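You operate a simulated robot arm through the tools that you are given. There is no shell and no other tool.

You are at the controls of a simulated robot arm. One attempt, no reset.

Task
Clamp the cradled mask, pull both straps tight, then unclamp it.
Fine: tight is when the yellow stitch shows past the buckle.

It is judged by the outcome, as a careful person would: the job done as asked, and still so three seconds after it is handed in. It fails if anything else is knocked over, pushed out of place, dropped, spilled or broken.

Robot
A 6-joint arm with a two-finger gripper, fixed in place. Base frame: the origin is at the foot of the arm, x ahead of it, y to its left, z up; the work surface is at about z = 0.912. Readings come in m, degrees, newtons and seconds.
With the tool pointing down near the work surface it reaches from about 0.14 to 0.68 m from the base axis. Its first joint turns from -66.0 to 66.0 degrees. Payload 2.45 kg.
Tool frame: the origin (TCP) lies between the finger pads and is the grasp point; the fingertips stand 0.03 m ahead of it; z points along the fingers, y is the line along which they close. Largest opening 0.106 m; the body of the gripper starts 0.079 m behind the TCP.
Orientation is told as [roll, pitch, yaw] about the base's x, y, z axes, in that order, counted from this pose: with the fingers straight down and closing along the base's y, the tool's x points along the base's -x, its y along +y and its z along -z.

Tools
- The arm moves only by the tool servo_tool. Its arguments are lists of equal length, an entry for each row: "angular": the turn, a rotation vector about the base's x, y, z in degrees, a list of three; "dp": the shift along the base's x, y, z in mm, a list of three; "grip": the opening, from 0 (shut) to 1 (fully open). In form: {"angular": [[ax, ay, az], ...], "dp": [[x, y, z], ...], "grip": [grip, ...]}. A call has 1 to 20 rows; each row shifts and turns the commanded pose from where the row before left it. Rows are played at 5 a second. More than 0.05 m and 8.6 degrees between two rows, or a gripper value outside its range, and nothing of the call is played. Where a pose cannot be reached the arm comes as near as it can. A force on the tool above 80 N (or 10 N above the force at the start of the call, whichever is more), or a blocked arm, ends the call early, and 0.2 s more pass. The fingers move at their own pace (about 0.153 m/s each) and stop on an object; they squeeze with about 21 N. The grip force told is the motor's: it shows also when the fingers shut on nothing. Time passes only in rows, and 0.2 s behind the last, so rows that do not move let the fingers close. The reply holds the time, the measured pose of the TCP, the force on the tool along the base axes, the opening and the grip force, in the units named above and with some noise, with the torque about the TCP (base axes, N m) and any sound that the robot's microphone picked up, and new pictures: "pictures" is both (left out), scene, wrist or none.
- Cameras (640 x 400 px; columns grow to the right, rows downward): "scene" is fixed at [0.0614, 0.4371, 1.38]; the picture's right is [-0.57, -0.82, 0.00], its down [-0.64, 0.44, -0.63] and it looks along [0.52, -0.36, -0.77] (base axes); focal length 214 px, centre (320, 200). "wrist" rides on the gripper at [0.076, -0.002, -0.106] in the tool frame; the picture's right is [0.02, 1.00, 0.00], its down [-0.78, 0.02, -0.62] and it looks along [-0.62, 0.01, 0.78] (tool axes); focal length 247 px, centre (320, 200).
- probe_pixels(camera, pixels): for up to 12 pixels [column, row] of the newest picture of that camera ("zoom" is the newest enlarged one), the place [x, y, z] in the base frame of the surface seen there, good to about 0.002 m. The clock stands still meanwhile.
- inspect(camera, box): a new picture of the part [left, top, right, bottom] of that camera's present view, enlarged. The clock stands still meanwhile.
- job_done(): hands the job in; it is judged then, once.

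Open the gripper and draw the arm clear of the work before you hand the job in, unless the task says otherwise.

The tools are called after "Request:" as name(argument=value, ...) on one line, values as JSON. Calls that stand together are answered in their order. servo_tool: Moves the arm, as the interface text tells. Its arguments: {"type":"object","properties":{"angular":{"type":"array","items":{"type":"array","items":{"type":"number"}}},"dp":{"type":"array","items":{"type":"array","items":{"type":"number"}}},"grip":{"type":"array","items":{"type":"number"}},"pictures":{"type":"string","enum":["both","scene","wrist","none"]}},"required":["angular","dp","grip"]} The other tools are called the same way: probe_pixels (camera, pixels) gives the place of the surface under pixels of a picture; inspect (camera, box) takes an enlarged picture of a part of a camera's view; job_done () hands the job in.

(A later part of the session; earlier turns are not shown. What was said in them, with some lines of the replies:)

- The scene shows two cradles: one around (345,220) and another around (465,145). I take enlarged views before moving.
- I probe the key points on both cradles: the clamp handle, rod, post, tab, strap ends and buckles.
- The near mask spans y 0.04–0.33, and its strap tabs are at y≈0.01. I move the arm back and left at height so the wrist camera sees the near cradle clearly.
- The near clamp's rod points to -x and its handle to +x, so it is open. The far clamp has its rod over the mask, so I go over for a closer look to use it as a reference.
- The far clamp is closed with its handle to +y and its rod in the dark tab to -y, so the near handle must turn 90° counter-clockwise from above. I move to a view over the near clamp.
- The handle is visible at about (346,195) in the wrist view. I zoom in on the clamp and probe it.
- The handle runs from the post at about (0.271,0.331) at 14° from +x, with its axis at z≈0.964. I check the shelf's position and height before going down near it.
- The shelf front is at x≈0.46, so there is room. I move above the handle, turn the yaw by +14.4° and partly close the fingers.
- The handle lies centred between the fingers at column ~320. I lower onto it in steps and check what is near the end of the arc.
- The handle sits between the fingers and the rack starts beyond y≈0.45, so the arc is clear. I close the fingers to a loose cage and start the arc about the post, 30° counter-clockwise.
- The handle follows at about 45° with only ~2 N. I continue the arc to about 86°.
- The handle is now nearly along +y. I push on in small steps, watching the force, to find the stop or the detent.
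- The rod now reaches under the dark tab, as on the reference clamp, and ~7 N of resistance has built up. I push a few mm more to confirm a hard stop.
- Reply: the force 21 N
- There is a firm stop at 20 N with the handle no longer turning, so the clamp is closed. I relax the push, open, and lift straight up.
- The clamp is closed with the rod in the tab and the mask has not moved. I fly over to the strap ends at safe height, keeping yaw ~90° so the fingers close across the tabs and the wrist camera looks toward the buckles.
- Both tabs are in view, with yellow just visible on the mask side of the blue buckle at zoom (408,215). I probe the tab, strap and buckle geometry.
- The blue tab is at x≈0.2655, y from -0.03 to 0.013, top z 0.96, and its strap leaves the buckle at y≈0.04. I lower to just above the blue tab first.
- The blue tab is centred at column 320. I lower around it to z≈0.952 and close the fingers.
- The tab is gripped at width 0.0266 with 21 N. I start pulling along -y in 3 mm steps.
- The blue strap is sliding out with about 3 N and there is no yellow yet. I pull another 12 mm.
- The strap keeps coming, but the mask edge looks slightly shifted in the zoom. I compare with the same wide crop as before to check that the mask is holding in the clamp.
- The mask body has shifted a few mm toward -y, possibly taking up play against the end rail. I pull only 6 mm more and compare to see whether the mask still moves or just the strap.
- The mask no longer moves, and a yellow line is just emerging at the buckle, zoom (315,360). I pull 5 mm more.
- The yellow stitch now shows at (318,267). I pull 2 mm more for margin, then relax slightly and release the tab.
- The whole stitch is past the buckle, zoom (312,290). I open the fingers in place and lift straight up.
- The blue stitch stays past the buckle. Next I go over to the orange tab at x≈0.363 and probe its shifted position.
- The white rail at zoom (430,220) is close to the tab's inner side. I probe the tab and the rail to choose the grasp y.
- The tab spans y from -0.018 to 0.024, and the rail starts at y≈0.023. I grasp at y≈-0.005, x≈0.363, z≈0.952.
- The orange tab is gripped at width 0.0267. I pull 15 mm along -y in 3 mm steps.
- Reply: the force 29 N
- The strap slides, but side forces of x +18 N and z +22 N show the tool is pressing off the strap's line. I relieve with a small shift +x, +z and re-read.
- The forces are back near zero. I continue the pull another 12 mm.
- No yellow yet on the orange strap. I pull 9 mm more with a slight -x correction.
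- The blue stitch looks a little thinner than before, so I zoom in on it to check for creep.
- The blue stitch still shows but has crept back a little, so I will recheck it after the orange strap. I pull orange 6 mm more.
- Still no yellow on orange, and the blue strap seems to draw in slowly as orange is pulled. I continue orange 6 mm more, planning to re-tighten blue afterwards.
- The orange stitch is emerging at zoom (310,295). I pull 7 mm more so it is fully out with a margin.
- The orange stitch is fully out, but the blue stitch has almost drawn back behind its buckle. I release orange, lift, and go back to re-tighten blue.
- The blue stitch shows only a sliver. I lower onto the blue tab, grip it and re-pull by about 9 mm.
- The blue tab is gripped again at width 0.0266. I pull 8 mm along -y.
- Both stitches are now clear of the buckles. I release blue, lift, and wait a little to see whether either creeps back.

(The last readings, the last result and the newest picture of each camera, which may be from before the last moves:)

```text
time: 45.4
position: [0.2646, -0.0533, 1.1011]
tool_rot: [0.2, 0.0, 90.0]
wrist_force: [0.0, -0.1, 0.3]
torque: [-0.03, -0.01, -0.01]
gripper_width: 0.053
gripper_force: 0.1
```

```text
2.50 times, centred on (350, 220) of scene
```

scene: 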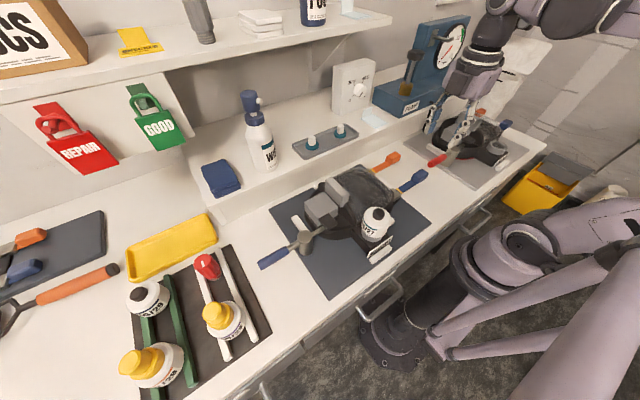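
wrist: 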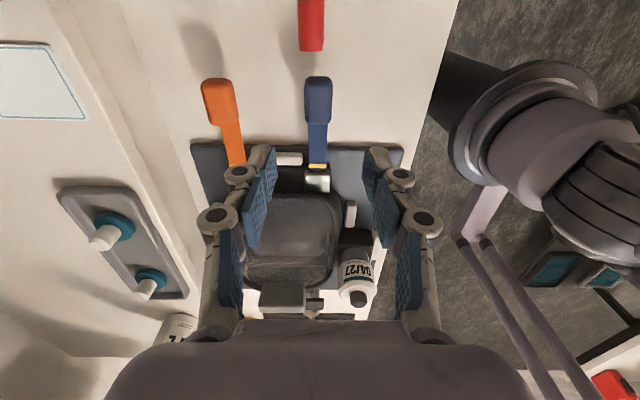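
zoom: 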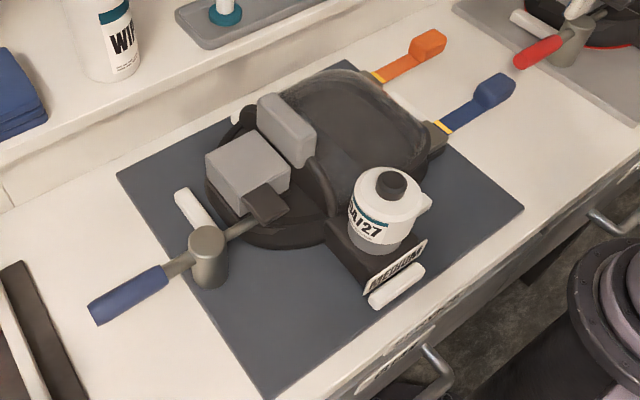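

Both stitches stay visible and the clamp is unchanged. I fly back over the mask at z≈1.15 to a point above the clamp handle.

Request:
servo_tool(angular=[[0, 0, 0], [0, 0, 0], [0, 0, 0], [0, 0, 0], [0, 0, 0], [0, 0, 0], [0, 0, 0], [0, 0, 0], [0, 0, 0], [0, 0, 0], [0, 0, 0], [0, 0, 0], [0, 0, 0]], dp=[[0, 0, 45], [0, 45, 10], [0, 45, 0], [0, 45, 0], [0, 45, 0], [0, 45, 0], [0, 45, 0], [0, 45, 0], [0, 45, 0], [2, 45, 0], [3, 45, 0], [0, 7, -30], [0, 0, -20]], grip=[0.5, 0.5, 0.5, 0.5, 0.5, 0.5, 0.5, 0.5, 0.5, 0.5, 0.5, 0.5, 0.5])

Request:
inspect(camera="scene", box=[370, 140, 440, 205])

```text
time: 48.2
position: [0.2724, 0.4055, 1.1071]
tool_rot: [0.1, 0.1, 90.0]
wrist_force: [0.0, -0.1, 0.9]
torque: [-0.02, 0.02, -0.04]
gripper_width: 0.0531
gripper_force: 0.1
```

scene: 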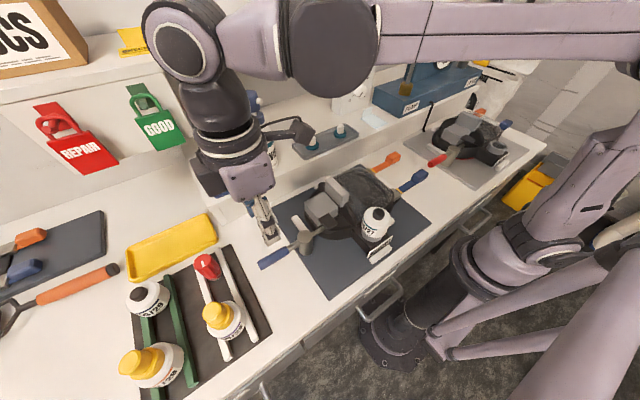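
wrist: 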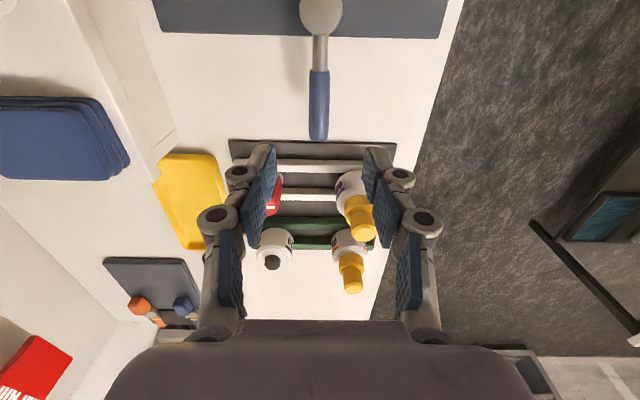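

```text
6.15 times, centred on (405, 172) of scene
```

zoom: 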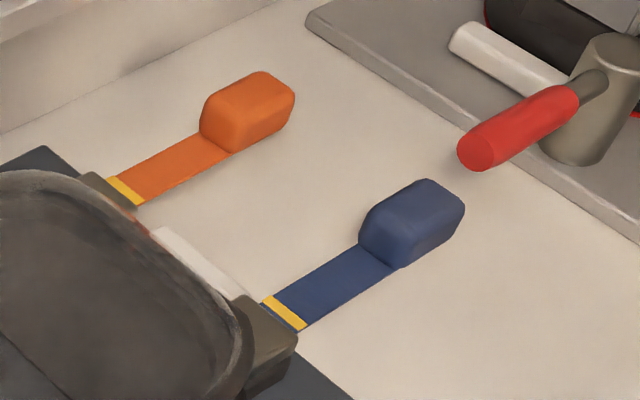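

There is no further creep in the stitches. The handle is centred at column ~318, so I lower around it to z≈0.966 and close to the loose cage.

Request:
servo_tool(angular=[[0, 0, 0], [0, 0, 0], [0, 0, 0], [0, 0, 0], [0, 0, 0], [0, 0, 0]], dp=[[0, 0, -40], [0, 0, -40], [0, 0, -35], [0, 0, -26], [0, 0, 0], [0, 0, 0]], grip=[0.5, 0.5, 0.5, 0.5, 0.28, 0.28], pictures="wrist")

```text
time: 49.6
position: [0.269, 0.4034, 0.9671]
tool_rot: [0.0, -0.1, 90.0]
wrist_force: [1.9, 0.4, -0.6]
torque: [0.0, 0.0, -0.01]
gripper_width: 0.0314
gripper_force: 1.0
```

wrist: 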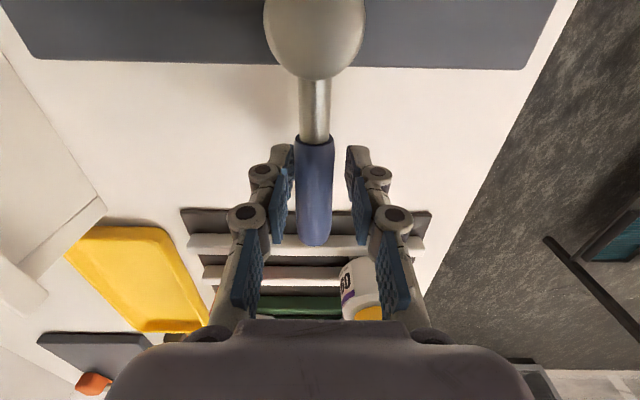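

The handle is in the cage. I turn it back clockwise about the post, first to about 44°.

Request:
servo_tool(angular=[[0, 0, -3.5], [0, 0, -6], [0, 0, -6], [0, 0, -6], [0, 0, -6], [0, 0, -6], [0, 0, -6], [0, 0, -6], [0, 0, 0]], dp=[[4.4, -0.1, 0], [7.5, -0.9, 0], [7.3, -1.6, 0], [7.2, -2.4, 0], [6.8, -3.1, 0], [6.5, -3.9, 0], [6.1, -4.4, 0], [5.6, -5.1, 0], [0, 0, 0]], grip=[0.28, 0.28, 0.28, 0.28, 0.28, 0.28, 0.28, 0.28, 0.28])

Request:
inspect(camera="scene", box=[250, 140, 450, 300])

```text
time: 51.6
position: [0.3211, 0.3821, 0.9651]
tool_rot: [0.1, -0.1, 44.4]
wrist_force: [-0.1, 2.4, 0.3]
torque: [0.03, 0.01, 0.01]
gripper_width: 0.0317
gripper_force: 1.1
```

scene: 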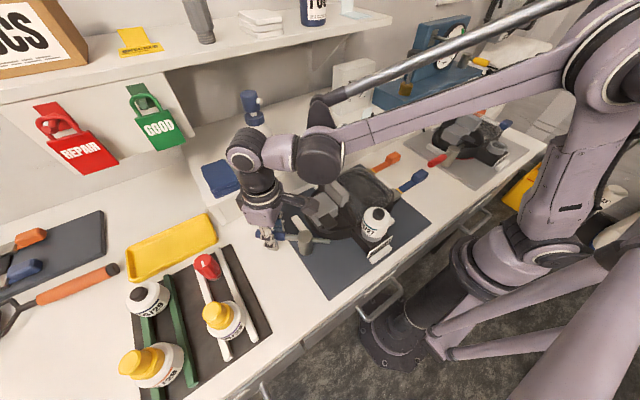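
wrist: 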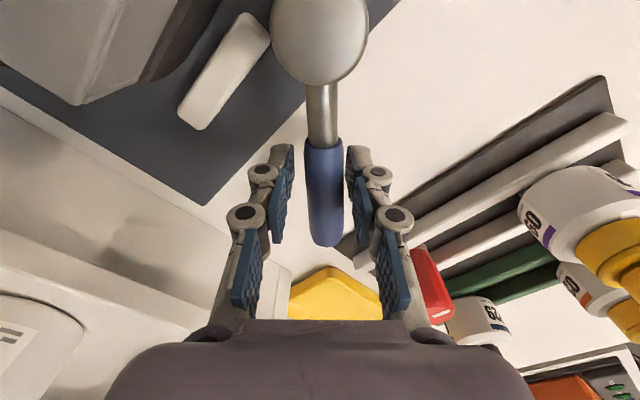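

```text
2.50 times, centred on (350, 220) of scene
```

zoom: 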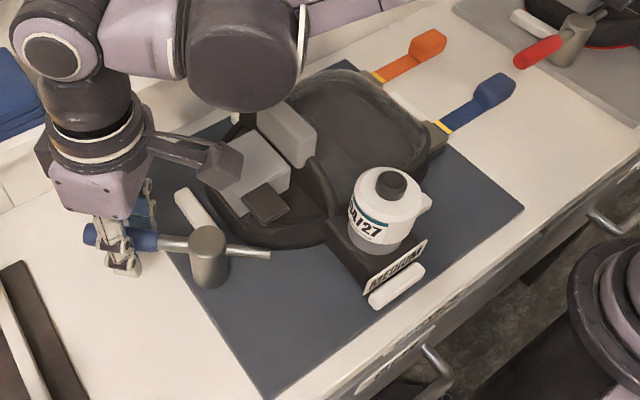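

The rod is out of the tab and the mask and straps stay put. I finish the arc to about 10°, so that with the cage slack the handle is back at its starting angle.

Request:
servo_tool(angular=[[0, 0, -6], [0, 0, -6], [0, 0, -6], [0, 0, -6], [0, 0, -6], [0, 0, -4], [0, 0, 0]], dp=[[4.9, -5.7, 0], [4.4, -6.1, 0], [3.7, -6.6, 0], [3.0, -6.9, 0], [2.3, -7.2, 0], [1.2, -5, 0], [0, 0, 0]], grip=[0.28, 0.28, 0.28, 0.28, 0.28, 0.28, 0.28])

Request:
inspect(camera="scene", box=[250, 140, 450, 300])

```text
time: 53.2
position: [0.3401, 0.3451, 0.9658]
tool_rot: [0.2, -0.1, 10.5]
wrist_force: [-6.6, 7.9, -2.3]
torque: [0.01, 0.08, 0.23]
gripper_width: 0.0358
gripper_force: 5.1
```

scene: 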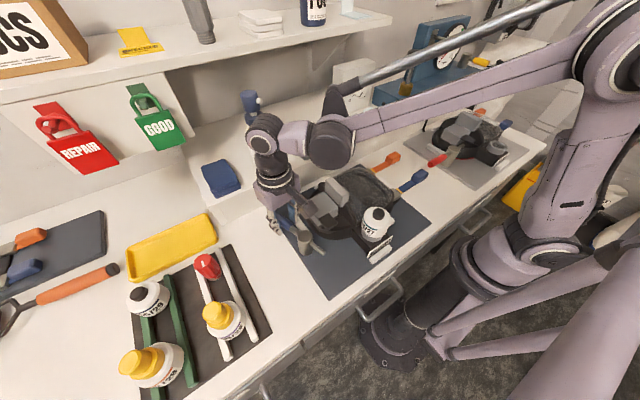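
wrist: 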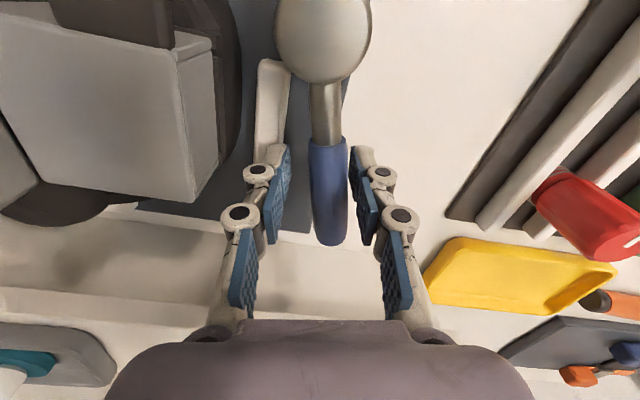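

```text
2.50 times, centred on (350, 220) of scene
```

zoom: 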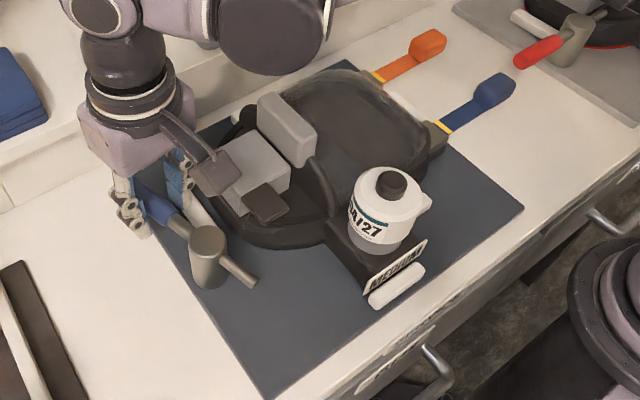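

A resisting force shows that the open stop is reached, and the rod is back at its starting angle. I relax, open, and lift clear.

Request:
servo_tool(angular=[[0, 0, 0], [0, 0, 0], [0, 0, 0], [0, 0, 0], [0, 0, 0], [0, 0, 0], [0, 0, 0], [0, 0, 0]], dp=[[0, 4, 0], [0, 1, 0], [0, 0, 0], [0, 0, 25], [0, 0, 45], [0, 0, 45], [0, 0, 45], [-20, 0, 20]], grip=[0.4, 0.5, 0.5, 0.5, 0.5, 0.5, 0.5, 0.5])

Request:
inspect(camera="scene", box=[250, 140, 450, 300])

Request:
inspect(camera="scene", box=[370, 140, 440, 205])

```text
time: 55.0
position: [0.3221, 0.3504, 1.148]
tool_rot: [0.0, 0.0, 10.5]
wrist_force: [-0.5, 0.0, 0.0]
torque: [0.0, -0.01, 0.02]
gripper_width: 0.0529
gripper_force: 0.0
```

scene: 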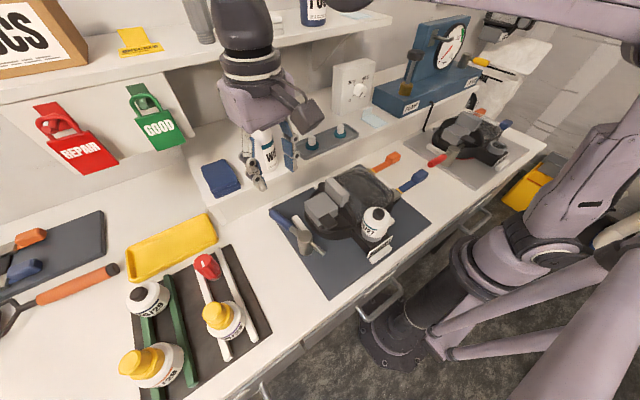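
wrist: 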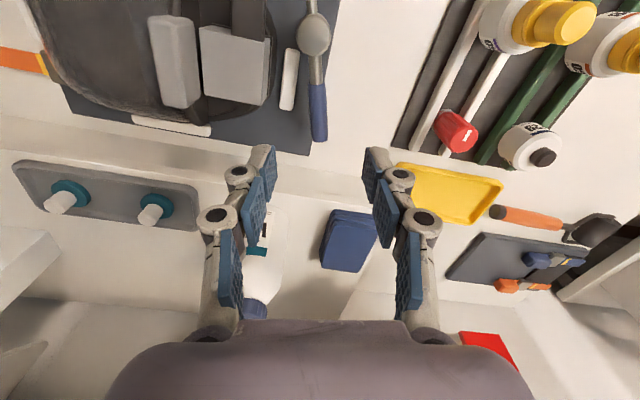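

```text
2.50 times, centred on (350, 220) of scene
```

zoom: 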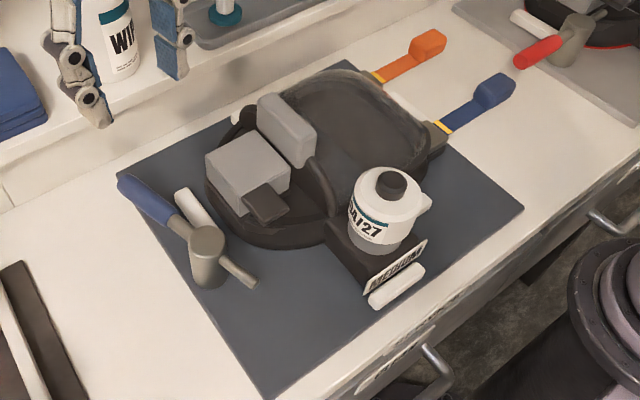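

```text
6.15 times, centred on (405, 172) of scene
```

zoom: 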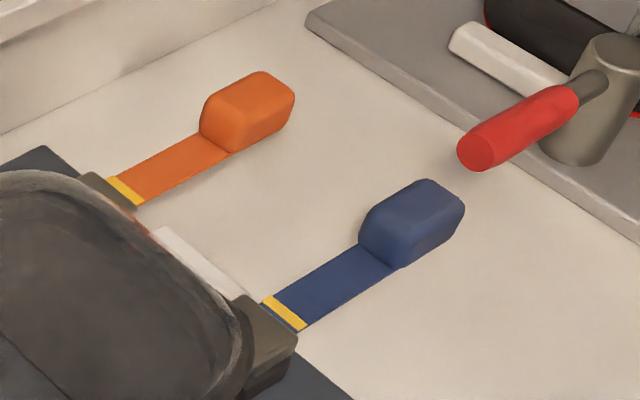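

The clamp is open as at the start, both stitches show, and the mask sits in its cradle. I draw the arm back up and away and open the gripper, then make a last check.

Request:
servo_tool(angular=[[0, 0, -5], [0, 0, -5.5], [0, 0, 0], [0, 0, 0], [0, 0, 0], [0, 0, 0], [0, 0, 0], [0, 0, 0], [0, 0, 0], [0, 0, 0], [0, 0, 0], [0, 0, 0]], dp=[[-30, 0, 30], [-30, -10, 35], [-30, -40, 10], [-30, -45, 0], [0, -45, 0], [0, -45, 0], [0, -45, 0], [0, -40, 0], [0, 0, 0], [0, 0, 0], [0, 0, 0], [0, 0, 0]], grip=[0.7, 1, 1, 1, 1, 1, 1, 1, 1, 1, 1, 1])

Request:
inspect(camera="wrist", box=[170, 40, 450, 215])

Request:
inspect(camera="scene", box=[370, 140, 440, 205])

```text
refused: row 3 steps farther than a row can; nothing moved
```

```text
2.29 times, centred on (310, 128) of wrist
```

zoom: 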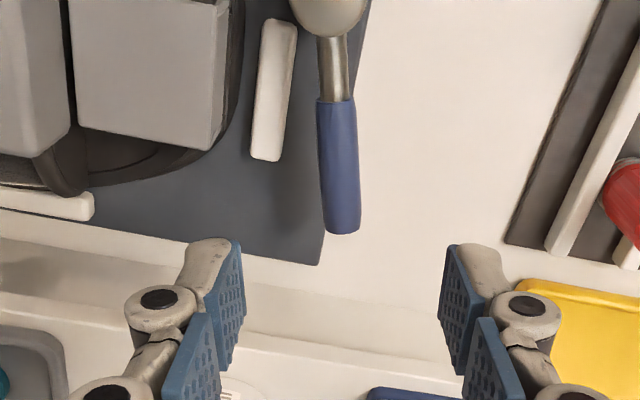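

```text
6.15 times, centred on (405, 172) of scene
```

zoom: 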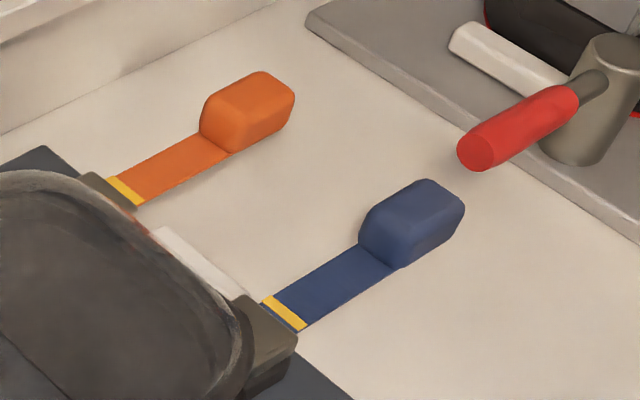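

The call was refused because one step was too long. I repeat the retreat with smaller steps.

Request:
servo_tool(angular=[[0, 0, -5], [0, 0, -5.5], [0, 0, 0], [0, 0, 0], [0, 0, 0], [0, 0, 0], [0, 0, 0], [0, 0, 0], [0, 0, 0], [0, 0, 0], [0, 0, 0], [0, 0, 0]], dp=[[-25, 0, 25], [-25, -10, 30], [-25, -30, 15], [-25, -35, 0], [-15, -40, 0], [0, -40, 0], [0, -40, 0], [0, -40, 0], [0, 0, 0], [0, 0, 0], [0, 0, 0], [0, 0, 0]], grip=[0.7, 1, 1, 1, 1, 1, 1, 1, 1, 1, 1, 1])

Request:
inspect(camera="wrist", box=[170, 40, 450, 215])

Request:
inspect(camera="scene", box=[370, 140, 440, 205])

```text
time: 57.6
position: [0.2043, 0.1155, 1.2144]
tool_rot: [0.0, -0.1, 0.0]
wrist_force: [-0.3, 0.2, 0.4]
torque: [-0.05, 0.03, 0.03]
gripper_width: 0.1059
gripper_force: 0.0
```

scene: 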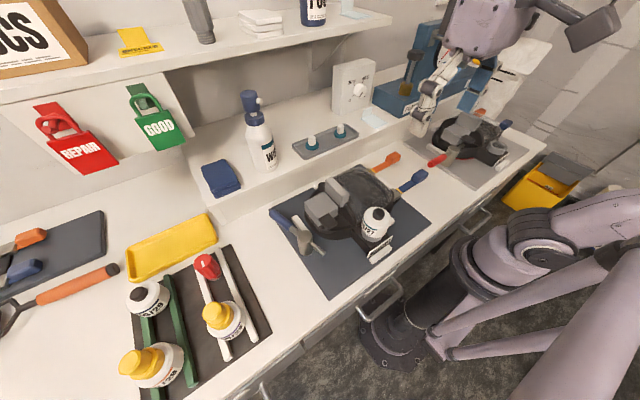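
wrist: 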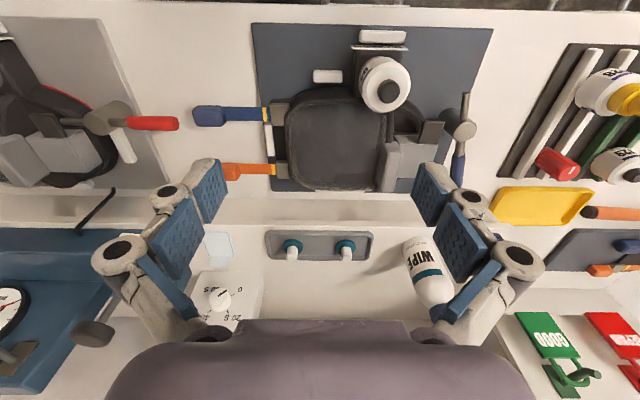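

```text
2.29 times, centred on (310, 128) of wrist
```

zoom: 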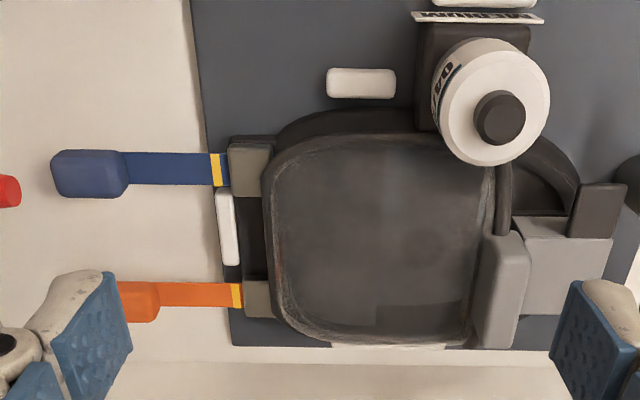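

```text
6.15 times, centred on (405, 172) of scene
```

zoom: 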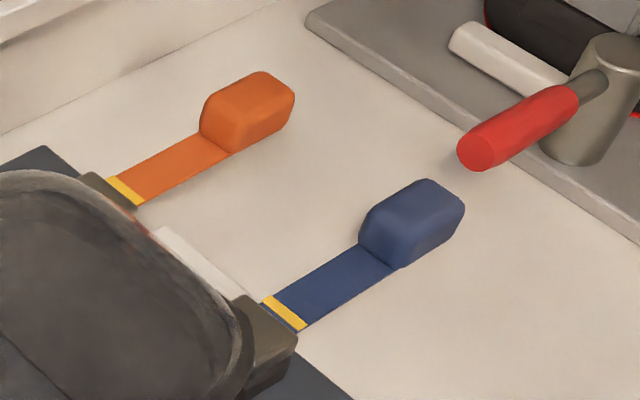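

Both yellow stitches show past their buckles and have been stable for over 10 s. The clamp is open, the mask is in its cradle, nothing else was disturbed and the arm is clear, so I hand in the job.

Request:
job_done()

```text
The job is handed in.
```

I clamped the cradled mask, pulled both straps tight and opened the clamp again. The yellow stitch shows past the buckle on both straps, and neither moved in the roughly 12 seconds before I handed the job in.

- **Blue strap pulled twice:** tightening the orange strap drew the blue one back until its stitch was nearly hidden. I pulled blue again, and that cost orange only about a millimetre, leaving its stitch fully visible.
- **Mask shifted slightly:** during the first pull the mask slid about 5 mm toward the strap side, then stopped. It is still in its cradle, and I did not push it back.
- **Clamp and surroundings:** the clamp handle is back at its starting angle. Nothing else looked disturbed in the last pictures, and the arm is clear with the gripper open.
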